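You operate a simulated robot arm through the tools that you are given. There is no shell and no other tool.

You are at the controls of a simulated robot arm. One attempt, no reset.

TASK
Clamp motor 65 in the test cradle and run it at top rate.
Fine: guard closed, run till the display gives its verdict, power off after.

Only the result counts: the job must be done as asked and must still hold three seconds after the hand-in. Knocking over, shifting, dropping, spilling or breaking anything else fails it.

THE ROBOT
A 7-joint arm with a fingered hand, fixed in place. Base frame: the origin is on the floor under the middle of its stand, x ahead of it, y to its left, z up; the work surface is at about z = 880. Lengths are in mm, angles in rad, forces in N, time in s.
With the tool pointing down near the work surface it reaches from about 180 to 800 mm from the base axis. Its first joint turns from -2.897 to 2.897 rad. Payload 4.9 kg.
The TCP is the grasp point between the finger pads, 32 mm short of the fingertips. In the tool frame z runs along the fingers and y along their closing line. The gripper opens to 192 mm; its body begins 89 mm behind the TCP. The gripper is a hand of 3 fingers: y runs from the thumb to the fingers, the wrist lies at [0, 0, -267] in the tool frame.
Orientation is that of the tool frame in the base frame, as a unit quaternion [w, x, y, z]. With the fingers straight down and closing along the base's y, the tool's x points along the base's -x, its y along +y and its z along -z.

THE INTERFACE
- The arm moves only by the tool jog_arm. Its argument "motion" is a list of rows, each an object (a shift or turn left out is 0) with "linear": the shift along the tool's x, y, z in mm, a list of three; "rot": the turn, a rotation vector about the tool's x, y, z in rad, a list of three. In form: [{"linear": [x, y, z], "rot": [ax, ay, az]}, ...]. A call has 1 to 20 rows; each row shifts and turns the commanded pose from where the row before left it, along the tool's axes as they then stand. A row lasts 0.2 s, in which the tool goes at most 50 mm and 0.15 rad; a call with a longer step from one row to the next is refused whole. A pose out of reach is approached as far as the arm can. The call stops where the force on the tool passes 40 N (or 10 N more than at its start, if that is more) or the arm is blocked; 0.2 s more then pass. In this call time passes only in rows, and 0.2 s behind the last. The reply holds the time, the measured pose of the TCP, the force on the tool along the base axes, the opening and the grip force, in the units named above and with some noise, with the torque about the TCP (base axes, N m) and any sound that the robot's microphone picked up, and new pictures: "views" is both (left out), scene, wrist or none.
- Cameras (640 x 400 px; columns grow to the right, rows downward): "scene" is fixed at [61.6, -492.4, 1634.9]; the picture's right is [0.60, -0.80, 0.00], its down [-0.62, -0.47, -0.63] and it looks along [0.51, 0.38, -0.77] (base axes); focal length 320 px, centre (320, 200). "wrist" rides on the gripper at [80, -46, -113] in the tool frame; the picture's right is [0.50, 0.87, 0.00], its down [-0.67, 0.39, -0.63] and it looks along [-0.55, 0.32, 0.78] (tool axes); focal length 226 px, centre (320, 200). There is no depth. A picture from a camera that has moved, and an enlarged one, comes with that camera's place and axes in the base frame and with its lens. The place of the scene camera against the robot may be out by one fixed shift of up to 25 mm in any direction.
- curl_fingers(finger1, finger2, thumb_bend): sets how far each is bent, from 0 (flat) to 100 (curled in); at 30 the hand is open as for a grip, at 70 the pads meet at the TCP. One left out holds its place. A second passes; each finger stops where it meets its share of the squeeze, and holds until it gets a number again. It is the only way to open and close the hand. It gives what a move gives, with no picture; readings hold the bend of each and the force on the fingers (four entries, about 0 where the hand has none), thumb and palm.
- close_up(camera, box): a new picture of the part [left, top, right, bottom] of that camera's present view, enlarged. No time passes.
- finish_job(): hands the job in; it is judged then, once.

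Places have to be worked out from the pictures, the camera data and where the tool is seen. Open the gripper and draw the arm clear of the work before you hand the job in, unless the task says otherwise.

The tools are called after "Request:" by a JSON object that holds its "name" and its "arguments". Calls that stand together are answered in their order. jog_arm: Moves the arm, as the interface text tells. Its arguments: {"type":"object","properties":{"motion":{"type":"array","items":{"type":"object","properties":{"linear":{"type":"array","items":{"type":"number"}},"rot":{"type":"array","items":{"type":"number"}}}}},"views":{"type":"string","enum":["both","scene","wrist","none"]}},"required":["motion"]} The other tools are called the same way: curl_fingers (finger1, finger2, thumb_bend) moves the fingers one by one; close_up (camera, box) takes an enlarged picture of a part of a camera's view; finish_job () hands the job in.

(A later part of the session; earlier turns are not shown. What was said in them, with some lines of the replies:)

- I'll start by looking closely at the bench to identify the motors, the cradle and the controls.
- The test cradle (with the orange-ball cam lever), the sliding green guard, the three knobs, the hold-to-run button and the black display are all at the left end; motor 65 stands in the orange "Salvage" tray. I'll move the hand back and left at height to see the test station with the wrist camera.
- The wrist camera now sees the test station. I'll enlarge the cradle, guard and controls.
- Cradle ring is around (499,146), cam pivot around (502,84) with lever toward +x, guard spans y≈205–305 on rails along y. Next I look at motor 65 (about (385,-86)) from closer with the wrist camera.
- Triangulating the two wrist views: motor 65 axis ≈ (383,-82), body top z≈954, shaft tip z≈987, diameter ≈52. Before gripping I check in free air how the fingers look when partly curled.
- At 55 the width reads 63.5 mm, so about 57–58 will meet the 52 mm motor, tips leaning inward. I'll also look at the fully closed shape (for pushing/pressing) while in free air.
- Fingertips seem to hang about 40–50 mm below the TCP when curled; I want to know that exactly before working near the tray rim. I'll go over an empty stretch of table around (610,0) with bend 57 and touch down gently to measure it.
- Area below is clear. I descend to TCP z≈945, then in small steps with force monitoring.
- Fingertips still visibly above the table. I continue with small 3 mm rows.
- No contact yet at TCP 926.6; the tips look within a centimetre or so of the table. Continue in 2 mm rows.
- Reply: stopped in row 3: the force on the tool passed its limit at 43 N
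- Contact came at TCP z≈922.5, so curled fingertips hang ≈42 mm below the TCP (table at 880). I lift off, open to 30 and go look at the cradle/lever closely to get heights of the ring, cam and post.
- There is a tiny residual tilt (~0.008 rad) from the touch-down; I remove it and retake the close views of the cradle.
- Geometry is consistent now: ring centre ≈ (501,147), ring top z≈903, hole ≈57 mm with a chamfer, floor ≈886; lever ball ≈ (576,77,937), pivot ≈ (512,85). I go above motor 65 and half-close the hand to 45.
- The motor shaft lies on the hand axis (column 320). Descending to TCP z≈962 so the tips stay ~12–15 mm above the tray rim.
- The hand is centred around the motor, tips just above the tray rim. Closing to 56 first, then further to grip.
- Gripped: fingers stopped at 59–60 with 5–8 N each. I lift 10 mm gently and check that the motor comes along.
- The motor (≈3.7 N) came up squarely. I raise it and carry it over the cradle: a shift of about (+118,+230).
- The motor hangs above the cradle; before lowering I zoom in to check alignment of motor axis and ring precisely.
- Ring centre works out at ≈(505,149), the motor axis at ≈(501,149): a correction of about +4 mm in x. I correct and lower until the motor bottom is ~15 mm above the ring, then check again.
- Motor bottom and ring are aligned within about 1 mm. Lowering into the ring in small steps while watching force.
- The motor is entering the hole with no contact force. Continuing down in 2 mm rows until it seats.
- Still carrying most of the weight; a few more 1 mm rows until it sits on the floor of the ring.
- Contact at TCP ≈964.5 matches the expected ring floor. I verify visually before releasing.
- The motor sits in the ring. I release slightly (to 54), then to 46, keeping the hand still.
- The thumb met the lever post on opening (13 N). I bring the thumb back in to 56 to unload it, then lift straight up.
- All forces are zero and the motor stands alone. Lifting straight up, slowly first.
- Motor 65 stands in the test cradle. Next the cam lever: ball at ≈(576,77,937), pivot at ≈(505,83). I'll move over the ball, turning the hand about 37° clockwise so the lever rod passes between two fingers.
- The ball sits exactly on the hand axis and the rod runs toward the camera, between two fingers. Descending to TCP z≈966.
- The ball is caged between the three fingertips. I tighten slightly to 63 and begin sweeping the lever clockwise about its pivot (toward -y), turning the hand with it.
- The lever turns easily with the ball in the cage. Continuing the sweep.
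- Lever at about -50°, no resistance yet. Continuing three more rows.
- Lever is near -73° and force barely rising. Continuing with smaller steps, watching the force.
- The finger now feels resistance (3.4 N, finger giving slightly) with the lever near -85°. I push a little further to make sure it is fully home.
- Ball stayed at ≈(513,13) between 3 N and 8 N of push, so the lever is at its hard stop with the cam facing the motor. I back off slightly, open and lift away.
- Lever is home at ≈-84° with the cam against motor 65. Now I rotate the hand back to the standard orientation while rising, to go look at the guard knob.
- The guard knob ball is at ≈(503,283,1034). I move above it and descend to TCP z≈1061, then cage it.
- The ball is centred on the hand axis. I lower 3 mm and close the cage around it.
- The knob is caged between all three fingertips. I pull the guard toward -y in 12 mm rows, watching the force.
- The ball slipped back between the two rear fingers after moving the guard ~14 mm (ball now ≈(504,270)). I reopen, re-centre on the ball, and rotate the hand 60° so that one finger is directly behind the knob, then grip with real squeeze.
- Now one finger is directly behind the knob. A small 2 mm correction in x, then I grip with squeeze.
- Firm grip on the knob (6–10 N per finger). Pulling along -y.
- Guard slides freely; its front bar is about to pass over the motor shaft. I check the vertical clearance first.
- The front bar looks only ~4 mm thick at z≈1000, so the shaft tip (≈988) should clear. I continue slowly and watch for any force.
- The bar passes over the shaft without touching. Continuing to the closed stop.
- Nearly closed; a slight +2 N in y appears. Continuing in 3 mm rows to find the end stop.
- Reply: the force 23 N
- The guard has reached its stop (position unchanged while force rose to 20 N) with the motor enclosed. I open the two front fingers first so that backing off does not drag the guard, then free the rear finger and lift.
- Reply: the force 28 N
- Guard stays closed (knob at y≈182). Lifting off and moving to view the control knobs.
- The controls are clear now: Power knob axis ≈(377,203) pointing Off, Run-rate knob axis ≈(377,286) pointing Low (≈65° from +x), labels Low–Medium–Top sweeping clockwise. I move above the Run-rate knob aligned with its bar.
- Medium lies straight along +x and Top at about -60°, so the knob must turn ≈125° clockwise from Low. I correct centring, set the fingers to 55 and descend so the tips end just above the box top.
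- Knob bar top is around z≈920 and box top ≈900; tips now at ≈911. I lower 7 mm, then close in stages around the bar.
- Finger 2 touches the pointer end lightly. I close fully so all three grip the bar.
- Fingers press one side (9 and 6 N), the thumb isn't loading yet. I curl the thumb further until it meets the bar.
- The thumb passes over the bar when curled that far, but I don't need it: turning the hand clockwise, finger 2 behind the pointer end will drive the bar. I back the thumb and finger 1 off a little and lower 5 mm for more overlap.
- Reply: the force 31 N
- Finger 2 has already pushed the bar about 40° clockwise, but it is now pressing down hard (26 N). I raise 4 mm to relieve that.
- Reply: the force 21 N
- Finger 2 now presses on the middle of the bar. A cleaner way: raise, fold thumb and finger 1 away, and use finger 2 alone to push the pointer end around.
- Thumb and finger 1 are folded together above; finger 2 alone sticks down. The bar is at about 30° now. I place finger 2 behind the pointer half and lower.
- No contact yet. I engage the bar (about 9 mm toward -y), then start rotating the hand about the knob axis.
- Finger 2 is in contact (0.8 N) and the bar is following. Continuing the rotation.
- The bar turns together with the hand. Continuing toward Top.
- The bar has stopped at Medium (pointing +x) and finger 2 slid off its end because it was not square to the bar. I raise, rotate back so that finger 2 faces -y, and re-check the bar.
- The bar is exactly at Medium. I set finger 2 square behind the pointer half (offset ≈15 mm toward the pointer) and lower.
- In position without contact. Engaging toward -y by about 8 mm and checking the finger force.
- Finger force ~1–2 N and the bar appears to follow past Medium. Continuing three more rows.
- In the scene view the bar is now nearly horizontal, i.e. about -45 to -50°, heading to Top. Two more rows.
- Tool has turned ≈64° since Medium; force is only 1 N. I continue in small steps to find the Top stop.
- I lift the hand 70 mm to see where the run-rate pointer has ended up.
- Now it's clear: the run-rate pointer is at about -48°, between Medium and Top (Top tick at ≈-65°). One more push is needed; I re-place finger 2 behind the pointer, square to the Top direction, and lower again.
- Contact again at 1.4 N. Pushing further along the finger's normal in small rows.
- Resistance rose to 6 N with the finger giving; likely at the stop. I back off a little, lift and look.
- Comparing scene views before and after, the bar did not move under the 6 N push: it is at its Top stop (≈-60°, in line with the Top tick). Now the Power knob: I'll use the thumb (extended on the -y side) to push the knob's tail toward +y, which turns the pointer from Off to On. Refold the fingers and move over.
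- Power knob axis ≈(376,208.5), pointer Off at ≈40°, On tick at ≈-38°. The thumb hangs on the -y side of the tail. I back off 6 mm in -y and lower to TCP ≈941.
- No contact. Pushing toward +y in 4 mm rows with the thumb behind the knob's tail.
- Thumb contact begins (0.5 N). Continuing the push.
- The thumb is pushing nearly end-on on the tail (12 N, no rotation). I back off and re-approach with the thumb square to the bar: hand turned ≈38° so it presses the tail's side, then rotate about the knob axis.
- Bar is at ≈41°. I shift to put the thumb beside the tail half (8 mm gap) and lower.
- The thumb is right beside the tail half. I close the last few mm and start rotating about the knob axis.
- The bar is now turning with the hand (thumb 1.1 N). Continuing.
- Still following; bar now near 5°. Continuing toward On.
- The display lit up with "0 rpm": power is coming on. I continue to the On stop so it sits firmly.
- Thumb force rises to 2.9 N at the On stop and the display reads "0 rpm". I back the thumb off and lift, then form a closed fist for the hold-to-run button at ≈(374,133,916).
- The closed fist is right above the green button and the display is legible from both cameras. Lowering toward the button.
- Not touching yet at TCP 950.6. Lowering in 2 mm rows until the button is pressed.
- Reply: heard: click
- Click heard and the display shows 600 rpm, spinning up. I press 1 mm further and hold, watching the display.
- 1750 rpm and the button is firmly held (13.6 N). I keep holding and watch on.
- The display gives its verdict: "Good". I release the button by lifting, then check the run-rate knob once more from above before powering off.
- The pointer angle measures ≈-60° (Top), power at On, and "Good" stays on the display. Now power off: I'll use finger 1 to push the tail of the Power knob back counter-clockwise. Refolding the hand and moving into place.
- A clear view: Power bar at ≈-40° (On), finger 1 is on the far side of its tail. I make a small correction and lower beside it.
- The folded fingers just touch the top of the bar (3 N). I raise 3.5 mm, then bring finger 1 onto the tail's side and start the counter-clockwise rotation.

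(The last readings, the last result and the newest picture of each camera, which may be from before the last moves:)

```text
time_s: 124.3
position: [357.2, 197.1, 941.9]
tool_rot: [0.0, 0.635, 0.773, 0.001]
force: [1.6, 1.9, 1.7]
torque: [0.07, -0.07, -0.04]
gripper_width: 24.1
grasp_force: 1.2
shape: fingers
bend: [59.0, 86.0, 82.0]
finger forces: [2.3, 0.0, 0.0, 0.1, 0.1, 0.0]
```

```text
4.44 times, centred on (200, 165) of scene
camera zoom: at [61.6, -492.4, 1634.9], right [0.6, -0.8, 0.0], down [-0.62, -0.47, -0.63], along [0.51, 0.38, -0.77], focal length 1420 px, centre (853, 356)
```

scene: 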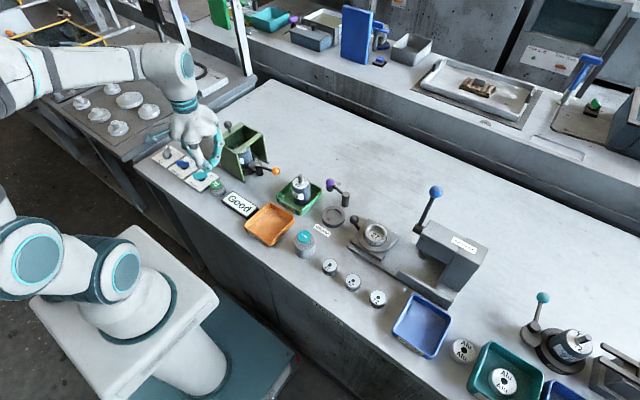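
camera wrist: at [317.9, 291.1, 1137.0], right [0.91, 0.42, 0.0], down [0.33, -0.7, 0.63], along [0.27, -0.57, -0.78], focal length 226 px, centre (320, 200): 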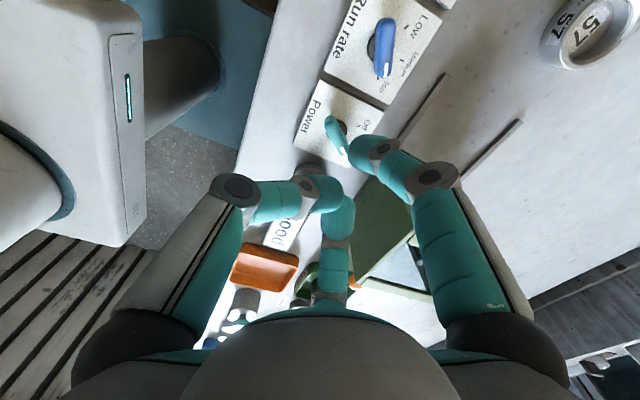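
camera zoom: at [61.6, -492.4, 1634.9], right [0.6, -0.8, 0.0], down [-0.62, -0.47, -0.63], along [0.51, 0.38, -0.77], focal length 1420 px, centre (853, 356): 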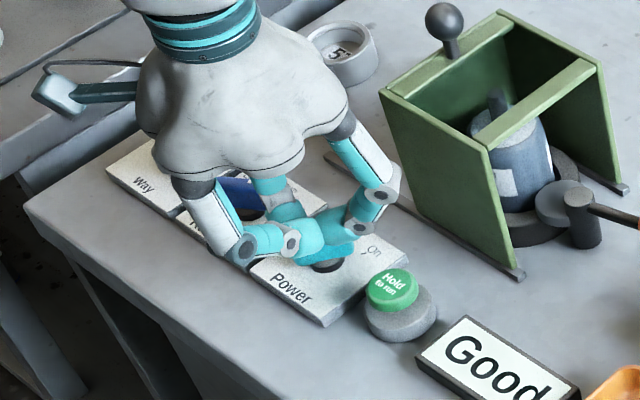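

Finger 1 is in contact (2.3 N), the bar is just starting to move. Continuing.

Request:
{"name": "jog_arm", "arguments": {"motion": [{"linear": [-2.76, 1.41, 0], "rot": [0, 0, -0.14]}, {"linear": [-2.76, 1.41, 0], "rot": [0, 0, -0.14]}], "views": "none"}}

Request:
{"name": "close_up", "arguments": {"camera": "wrist", "box": [220, 60, 460, 240]}}

Request:
{"name": "jog_arm", "arguments": {"motion": [{"linear": [-2.76, 1.41, 0], "rot": [0, 0, -0.14]}, {"linear": [-2.76, 1.41, 0], "rot": [0, 0, -0.14]}], "views": "none"}}

Request:
{"name": "close_up", "arguments": {"camera": "wrist", "box": [220, 60, 460, 240]}}

Request:
{"name": "close_up", "arguments": {"camera": "scene", "box": [150, 120, 250, 210]}}

```text
time_s: 125.0
position: [361.4, 192.6, 943.1]
tool_rot: [-0.001, 0.522, 0.853, 0.0]
force: [-0.1, 0.7, -0.3]
torque: [0.06, -0.01, -0.01]
gripper_width: 24.4
grasp_force: 0.9
shape: fingers
bend: [59.0, 86.0, 82.0]
finger forces: [1.2, 0.1, 0.1, 0.0, 0.0, 0.0]
```

```text
2.22 times, centred on (340, 150) of wrist
camera zoom: at [285.5, 241.3, 1056.3], right [0.54, 0.84, 0.0], down [0.65, -0.42, 0.63], along [0.53, -0.34, -0.78], focal length 502 px, centre (276, 311)
```

zoom: 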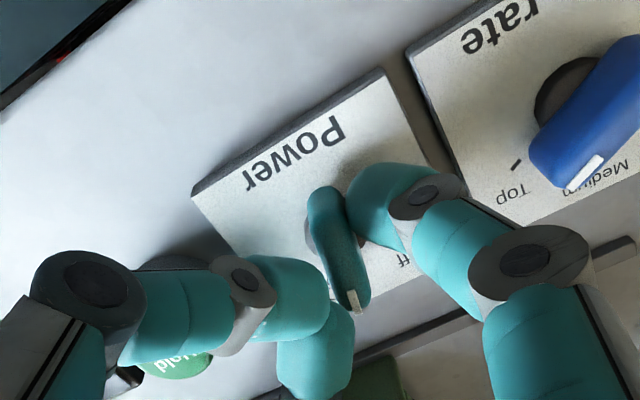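

```text
time_s: 125.5
position: [367.3, 188.9, 943.0]
tool_rot: [-0.001, 0.396, 0.918, 0.002]
force: [0.3, 1.8, 0.4]
torque: [0.07, -0.01, -0.02]
gripper_width: 23.9
grasp_force: 0.9
shape: fingers
bend: [59.0, 86.0, 82.0]
finger forces: [1.2, 0.0, 0.0, 0.0, 0.1, 0.0]
```

```text
2.22 times, centred on (340, 150) of wrist
camera zoom: at [279.8, 214.8, 1056.0], right [0.29, 0.96, 0.0], down [0.74, -0.22, 0.63], along [0.6, -0.18, -0.78], focal length 502 px, centre (276, 311)
```

zoom: 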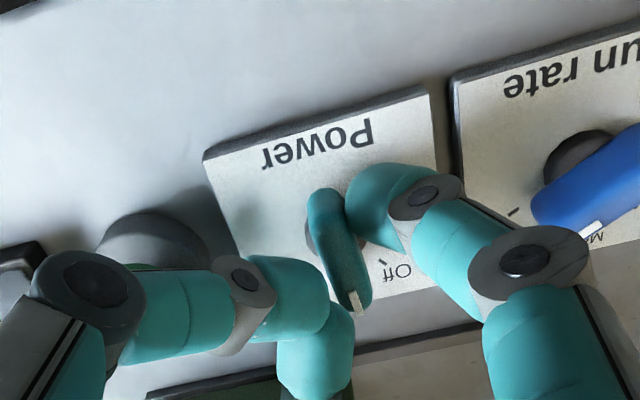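

```text
4.44 times, centred on (200, 165) of scene
camera zoom: at [61.6, -492.4, 1634.9], right [0.6, -0.8, 0.0], down [-0.62, -0.47, -0.63], along [0.51, 0.38, -0.77], focal length 1420 px, centre (853, 356)
```

zoom: 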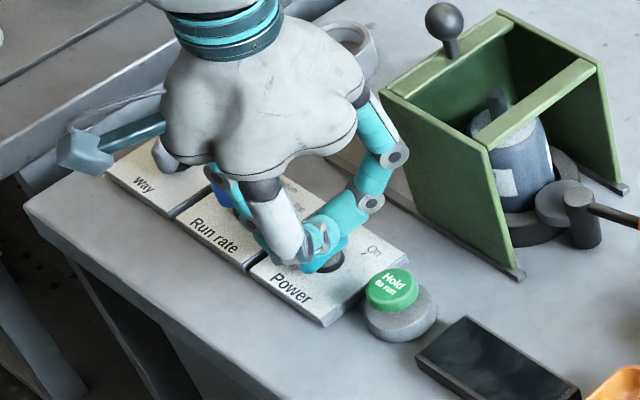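

The display went dark: power is off. I continue turning to the Off stop so the knob sits fully on Off.

Request:
{"name": "jog_arm", "arguments": {"motion": [{"linear": [-2.76, 1.41, 0], "rot": [0, 0, -0.14]}, {"linear": [-2.76, 1.41, 0], "rot": [0, 0, -0.14]}, {"linear": [-2.76, 1.41, 0], "rot": [0, 0, -0.14]}], "views": "none"}}

Request:
{"name": "jog_arm", "arguments": {"motion": [{"linear": [-2.76, 1.41, 0], "rot": [0, 0, -0.14]}, {"linear": [-1.38, 0.7, 0], "rot": [0, 0, -0.07]}], "views": "none"}}

Request:
{"name": "close_up", "arguments": {"camera": "wrist", "box": [220, 60, 460, 240]}}

Request:
{"name": "close_up", "arguments": {"camera": "scene", "box": [150, 120, 250, 210]}}

```text
time_s: 126.3
position: [374.9, 187.4, 941.6]
tool_rot: [-0.001, 0.196, 0.981, 0.0]
force: [-10.2, -1.9, -0.9]
torque: [0.12, -0.29, -0.05]
gripper_width: 23.2
grasp_force: 5.5
shape: fingers
bend: [59.0, 85.0, 81.0]
finger forces: [0.6, 10.2, 0.0, 0.1, 0.1, 0.0]
```

```text
time_s: 127.0
position: [382.3, 187.6, 943.0]
tool_rot: [0.0, 0.093, 0.996, 0.002]
force: [-1.4, 2.4, 1.2]
torque: [0.09, 0.05, -0.04]
gripper_width: 25.5
grasp_force: 1.5
shape: fingers
bend: [58.0, 85.0, 82.0]
finger forces: [2.9, 0.0, 0.1, 0.0, 0.0, 0.1]
```

```text
2.22 times, centred on (340, 150) of wrist
camera zoom: at [295.3, 156.7, 1056.5], right [-0.33, 0.94, 0.0], down [0.73, 0.26, 0.63], along [0.6, 0.21, -0.77], focal length 502 px, centre (276, 311)
```

zoom: 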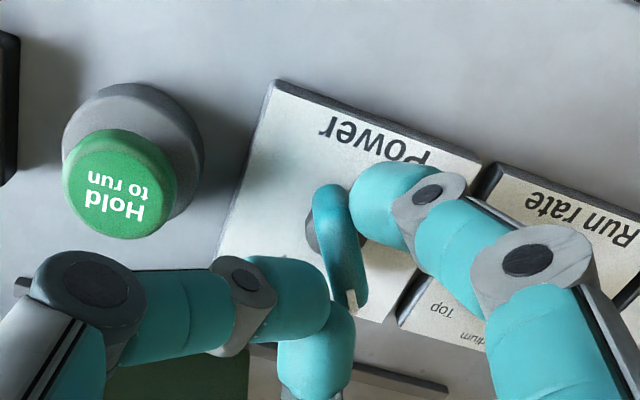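

```text
4.44 times, centred on (200, 165) of scene
camera zoom: at [61.6, -492.4, 1634.9], right [0.6, -0.8, 0.0], down [-0.62, -0.47, -0.63], along [0.51, 0.38, -0.77], focal length 1420 px, centre (853, 356)
```

zoom: 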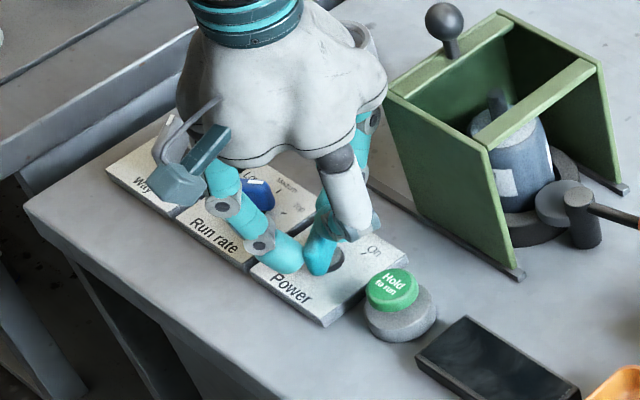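

Bar is at ≈32° now. A bit more to reach the Off stop.

Request:
{"name": "jog_arm", "arguments": {"motion": [{"linear": [-1.38, 0.7, 0], "rot": [0, 0, -0.07]}, {"linear": [-1.38, 0.7, 0], "rot": [0, 0, -0.07]}], "views": "none"}}

Request:
{"name": "jog_arm", "arguments": {"motion": [{"linear": [-1.38, 0.7, 0], "rot": [0, 0, -0.07]}, {"linear": [-1.38, 0.7, 0], "rot": [0, 0, -0.07]}], "views": "none"}}

Request:
{"name": "close_up", "arguments": {"camera": "wrist", "box": [220, 60, 460, 240]}}

Request:
{"name": "close_up", "arguments": {"camera": "scene", "box": [150, 120, 250, 210]}}

```text
time_s: 127.5
position: [382.5, 188.7, 943.5]
tool_rot: [0.0, 0.024, 1.0, 0.001]
force: [-2.0, 3.6, 4.0]
torque: [0.18, 0.17, -0.09]
gripper_width: 25.7
grasp_force: 2.5
shape: fingers
bend: [58.0, 85.0, 82.0]
finger forces: [4.2, 0.1, 0.0, 0.0, 0.0, 0.0]
```

```text
time_s: 128.2
position: [386.1, 190.8, 942.0]
tool_rot: [0.0, -0.046, 0.999, 0.001]
force: [-1.9, 5.7, 2.8]
torque: [0.18, 0.2, -0.1]
gripper_width: 27.3
grasp_force: 3.5
shape: fingers
bend: [57.0, 85.0, 82.0]
finger forces: [5.7, 0.0, 0.1, 0.0, 0.1, 0.0]
```

```text
2.22 times, centred on (340, 150) of wrist
camera zoom: at [312.3, 136.4, 1056.3], right [-0.58, 0.82, 0.0], down [0.63, 0.45, 0.63], along [0.52, 0.37, -0.77], focal length 502 px, centre (276, 311)
```

zoom: 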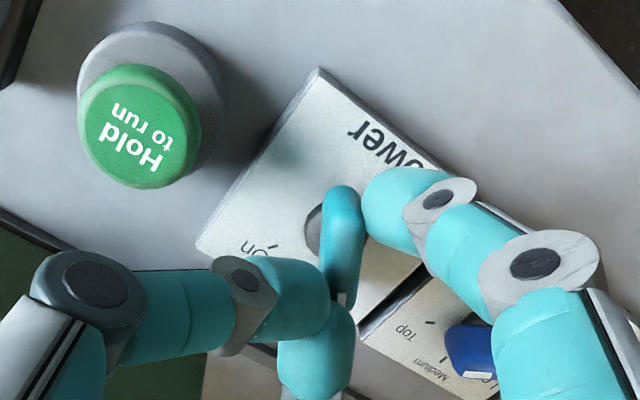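

```text
4.44 times, centred on (200, 165) of scene
camera zoom: at [61.6, -492.4, 1634.9], right [0.6, -0.8, 0.0], down [-0.62, -0.47, -0.63], along [0.51, 0.38, -0.77], focal length 1420 px, centre (853, 356)
```

zoom: 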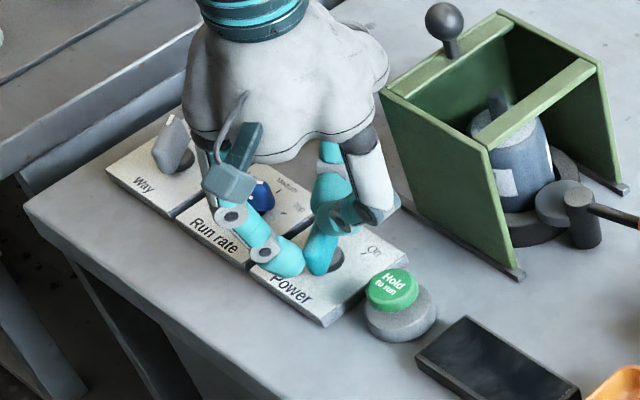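

Back at ≈40° with force rising to 5.7 N: knob is at the Off stop. I back finger 1 away and lift clear.

Request:
{"name": "jog_arm", "arguments": {"motion": [{"linear": [4.3, 2.5, 0]}, {"linear": [2, 1, -10]}, {"linear": [0, 0, -30]}, {"linear": [0, 0, -45]}], "views": "both"}}

Request:
{"name": "close_up", "arguments": {"camera": "scene", "box": [140, 110, 300, 220]}}

Request:
{"name": "close_up", "arguments": {"camera": "wrist", "box": [220, 50, 460, 220]}}

```text
time_s: 129.2
position: [379.6, 191.7, 1027.9]
tool_rot: [-0.001, -0.046, 0.999, 0.0]
force: [-0.6, 0.4, 0.3]
torque: [-0.02, 0.01, 0.02]
gripper_width: 22.3
grasp_force: 0.0
shape: fingers
bend: [60.0, 85.0, 82.0]
finger forces: [0.0, 0.0, 0.0, 0.0, 0.1, 0.1]
camera wrist: at [305.6, 138.1, 1141.2], right [-0.58, 0.82, 0.0], down [0.63, 0.45, 0.63], along [0.51, 0.37, -0.78], focal length 226 px, centre (320, 200)
```

scene: 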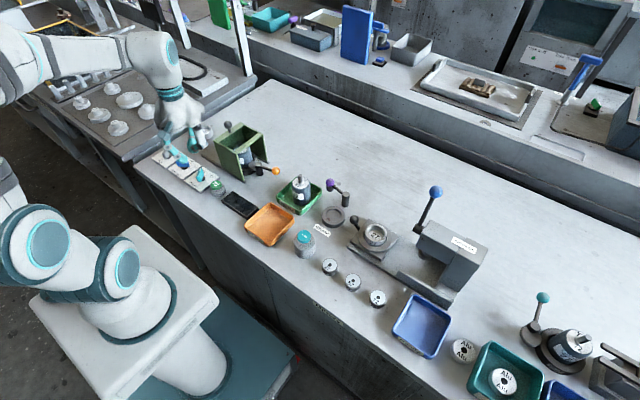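
wrist: 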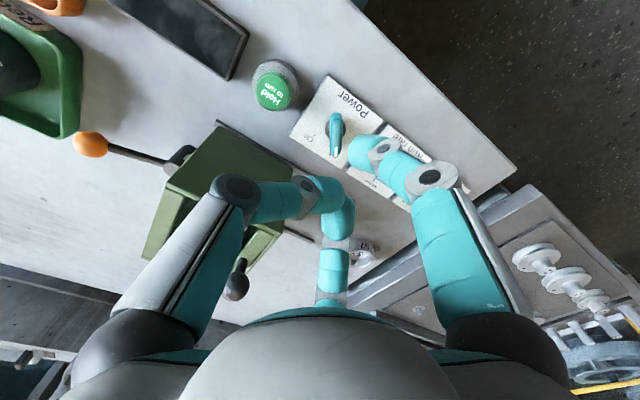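

```text
3.64 times, centred on (220, 165) of scene
camera zoom: at [61.6, -492.4, 1634.9], right [0.6, -0.8, 0.0], down [-0.62, -0.47, -0.63], along [0.51, 0.38, -0.77], focal length 1162 px, centre (684, 327)
```

zoom: 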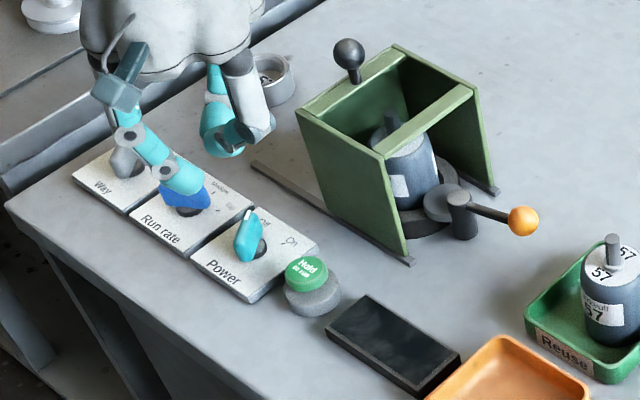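

```text
2.35 times, centred on (340, 135) of wrist
camera zoom: at [305.6, 138.1, 1141.2], right [-0.58, 0.82, 0.0], down [0.63, 0.45, 0.63], along [0.51, 0.37, -0.78], focal length 532 px, centre (273, 353)
```

zoom: 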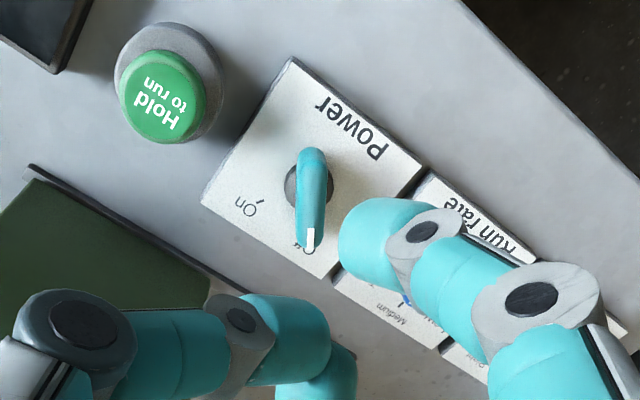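

Power is off and the display dark; guard closed, lever clamped. I raise, open the hand and move back to get a full view for a final check.

Request:
{"name": "jog_arm", "arguments": {"motion": [{"linear": [0, 0, -40]}, {"linear": [0, 0, -40]}, {"linear": [-2.9, -41.1, 0]}, {"linear": [-2.9, -41.1, 0]}, {"linear": [-2.9, -41.1, 0], "rot": [0, 0, 0.09]}], "views": "none"}}

Request:
{"name": "curl_fingers", "arguments": {"finger1": 60, "finger2": 60, "thumb_bend": 60}}

Request:
{"name": "curl_fingers", "arguments": {"finger1": 30, "finger2": 30, "thumb_bend": 30}}

Request:
{"name": "close_up", "arguments": {"camera": "wrist", "box": [0, 0, 640, 400]}}

Request:
{"name": "close_up", "arguments": {"camera": "wrist", "box": [360, 60, 520, 190]}}

Request:
{"name": "close_up", "arguments": {"camera": "scene", "box": [140, 110, 300, 220]}}

```text
time_s: 130.3
position: [399.7, 70.2, 1106.6]
tool_rot: [0.0, -0.001, 1.0, 0.0]
force: [-0.5, 0.0, 0.3]
torque: [0.04, 0.0, -0.04]
gripper_width: 22.4
grasp_force: 0.0
shape: fingers
bend: [60.0, 85.0, 82.0]
finger forces: [0.0, 0.0, 0.0, 0.0, 0.1, 0.1]
```

```text
time_s: 131.3
position: [400.5, 71.6, 1107.0]
tool_rot: [0.0, 0.0, 1.0, 0.001]
force: [-0.4, 0.1, 0.1]
torque: [-0.01, -0.02, 0.01]
gripper_width: 41.9
grasp_force: 0.0
shape: fingers
bend: [60.0, 60.0, 60.0]
finger forces: [0.1, 0.1, 0.1, 0.0, 0.0, 0.0]
```

```text
time_s: 132.3
position: [399.0, 70.8, 1108.6]
tool_rot: [0.0, -0.001, 1.0, 0.0]
force: [-0.5, -0.5, -0.7]
torque: [0.02, -0.04, 0.0]
gripper_width: 167.8
grasp_force: 0.1
shape: fingers
bend: [30.0, 30.0, 30.0]
finger forces: [0.0, 0.0, 0.0, 0.0, 0.0, 0.1]
```

```text
1.00 times, centred on (320, 200) of wrist (not enlarged: the box is as wide or as high as the picture)
camera zoom: at [321.5, 23.9, 1221.2], right [-0.5, 0.86, 0.0], down [0.67, 0.39, 0.63], along [0.55, 0.32, -0.77], focal length 226 px, centre (320, 200)
```

zoom: 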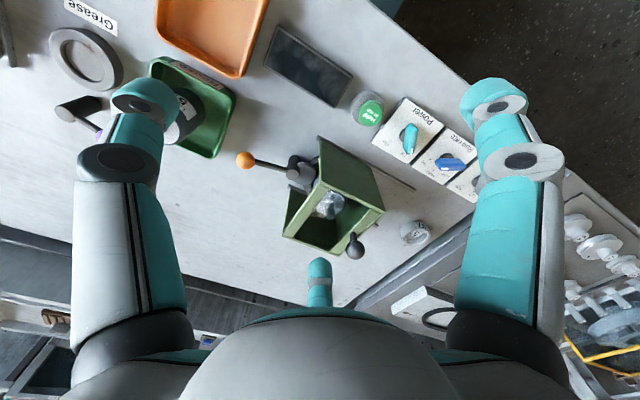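

```text
3.08 times, centred on (440, 125) of wrist
camera zoom: at [321.5, 23.9, 1221.2], right [-0.5, 0.86, 0.0], down [0.67, 0.39, 0.63], along [0.55, 0.32, -0.77], focal length 696 px, centre (-49, 431)
```

zoom: 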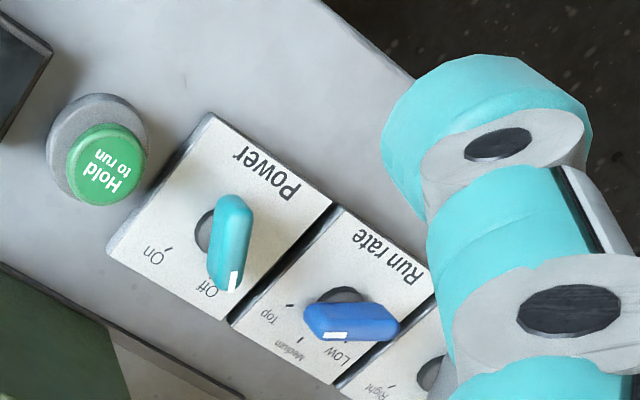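

```text
3.64 times, centred on (220, 165) of scene
camera zoom: at [61.6, -492.4, 1634.9], right [0.6, -0.8, 0.0], down [-0.62, -0.47, -0.63], along [0.51, 0.38, -0.77], focal length 1162 px, centre (684, 327)
```

zoom: 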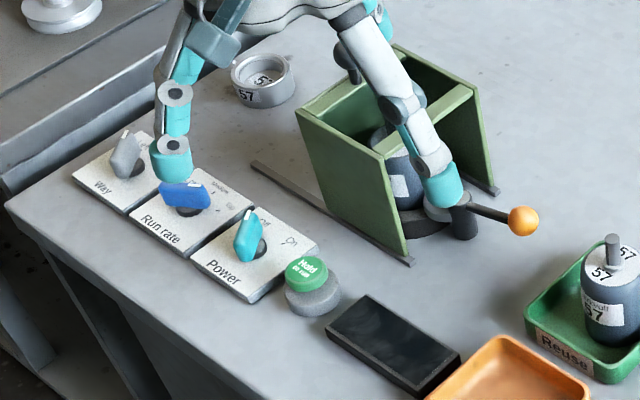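

I want to double-check the run-rate pointer really sits on Top, so I zoom in on it.

Request:
{"name": "close_up", "arguments": {"camera": "wrist", "box": [420, 130, 480, 175]}}

Request:
{"name": "close_up", "arguments": {"camera": "scene", "box": [165, 145, 205, 180]}}

```text
8.89 times, centred on (450, 152) of wrist
camera zoom: at [321.5, 23.9, 1221.2], right [-0.5, 0.86, 0.0], down [0.67, 0.39, 0.63], along [0.55, 0.32, -0.77], focal length 2009 px, centre (-836, 622)
```

zoom: 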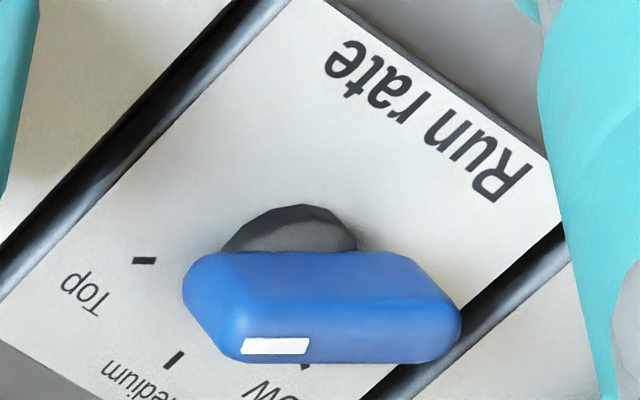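

```text
11.43 times, centred on (185, 162) of scene
camera zoom: at [61.6, -492.4, 1634.9], right [0.6, -0.8, 0.0], down [-0.62, -0.47, -0.63], along [0.51, 0.38, -0.77], focal length 3651 px, centre (1863, 629)
```

zoom: 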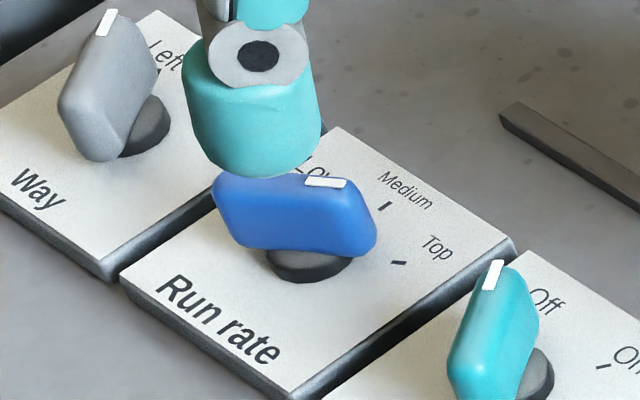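

The pointer's white stripe is exactly parallel to the Top tick in both views: the run was at Top. Power is at Off. I now draw the arm clear with the hand open and take one last look.

Request:
{"name": "jog_arm", "arguments": {"motion": [{"linear": [0, 0, -40]}, {"linear": [0, 0, -40]}, {"linear": [-30, -35, 0]}, {"linear": [-30, -35, 0]}, {"linear": [-30, -35, 0]}, {"linear": [-30, -35, 0]}], "views": "both"}}

Request:
{"name": "close_up", "arguments": {"camera": "scene", "box": [140, 100, 320, 240]}}

Request:
{"name": "close_up", "arguments": {"camera": "wrist", "box": [200, 0, 640, 270]}}

```text
time_s: 133.8
position: [520.9, -70.8, 1186.7]
tool_rot: [0.001, -0.001, 1.0, 0.002]
force: [0.1, -0.9, 0.2]
torque: [0.04, -0.02, -0.02]
gripper_width: 167.8
grasp_force: 0.0
shape: fingers
bend: [30.0, 30.0, 30.0]
finger forces: [0.0, 0.1, 0.0, 0.1, 0.0, 0.1]
camera wrist: at [442.5, -116.8, 1300.8], right [-0.5, 0.86, 0.0], down [0.67, 0.39, 0.63], along [0.55, 0.32, -0.77], focal length 226 px, centre (320, 200)
```

scene: 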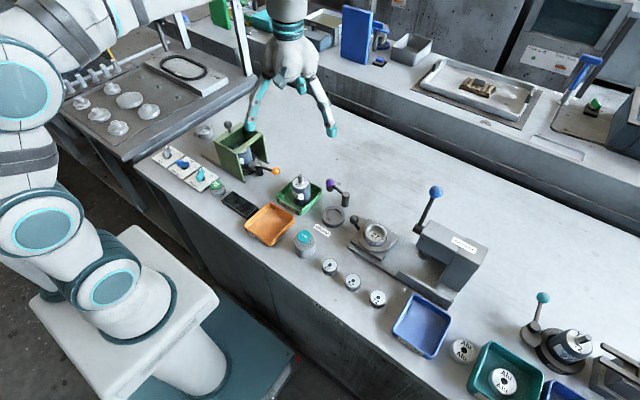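
wrist: 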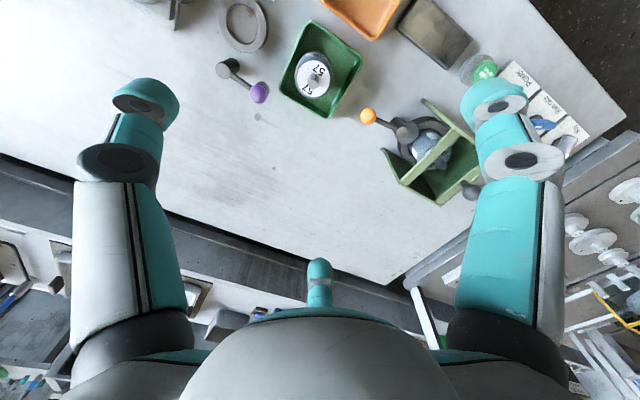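

```text
2.86 times, centred on (230, 170) of scene
camera zoom: at [61.6, -492.4, 1634.9], right [0.6, -0.8, 0.0], down [-0.62, -0.47, -0.63], along [0.51, 0.38, -0.77], focal length 913 px, centre (577, 286)
```

zoom: 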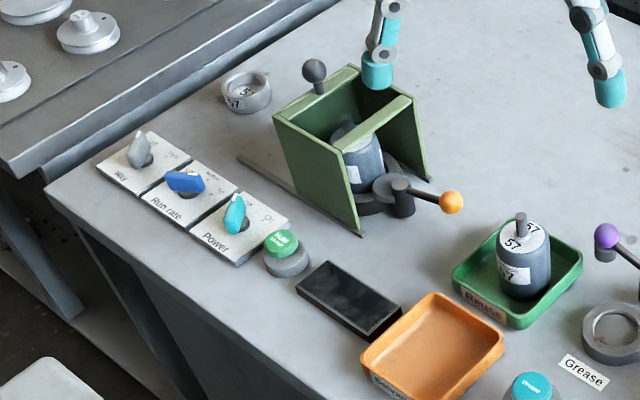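

```text
1.45 times, centred on (420, 135) of wrist
camera zoom: at [442.5, -116.8, 1300.8], right [-0.5, 0.86, 0.0], down [0.67, 0.39, 0.63], along [0.55, 0.32, -0.77], focal length 329 px, centre (174, 294)
```

zoom: 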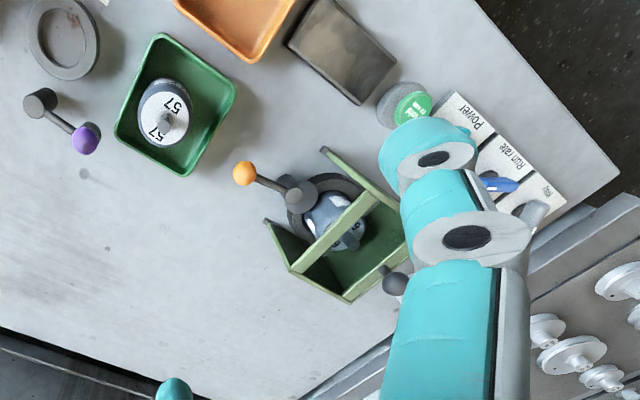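

Everything stands as intended: motor 65 is clamped in the test cradle with the guard closed, the run at Top ended with the verdict "Good", and power is off. The hand is open and clear of the work, so I hand in the job.

Request:
{"name": "finish_job", "arguments": {}}

```text
The job is handed in.
```

Motor 65 is clamped in the test cradle and was run at top rate with the guard closed. The display gave its verdict as **"Good"**, and I switched the power off afterwards.

- **Motor:** it sits in the cradle ring, and the orange clamp lever is turned to its stop with the cam toward the motor. It came from the Salvage tray, which is now empty.
- **Rate:** the run-rate pointer lines up with the Top tick in both camera views. The last reading before the verdict was 1750 rpm.
- **Power:** the knob is back at its Off stop and the display is dark.
- **Guard:** it is still closed, and the hand is open and clear of the work.

While I turned the power knob back, the hand briefly felt about 10 N from something I could not identify. The guard and everything else looked unmoved in the pictures afterwards. The Way knob was left as I found it, on Left.
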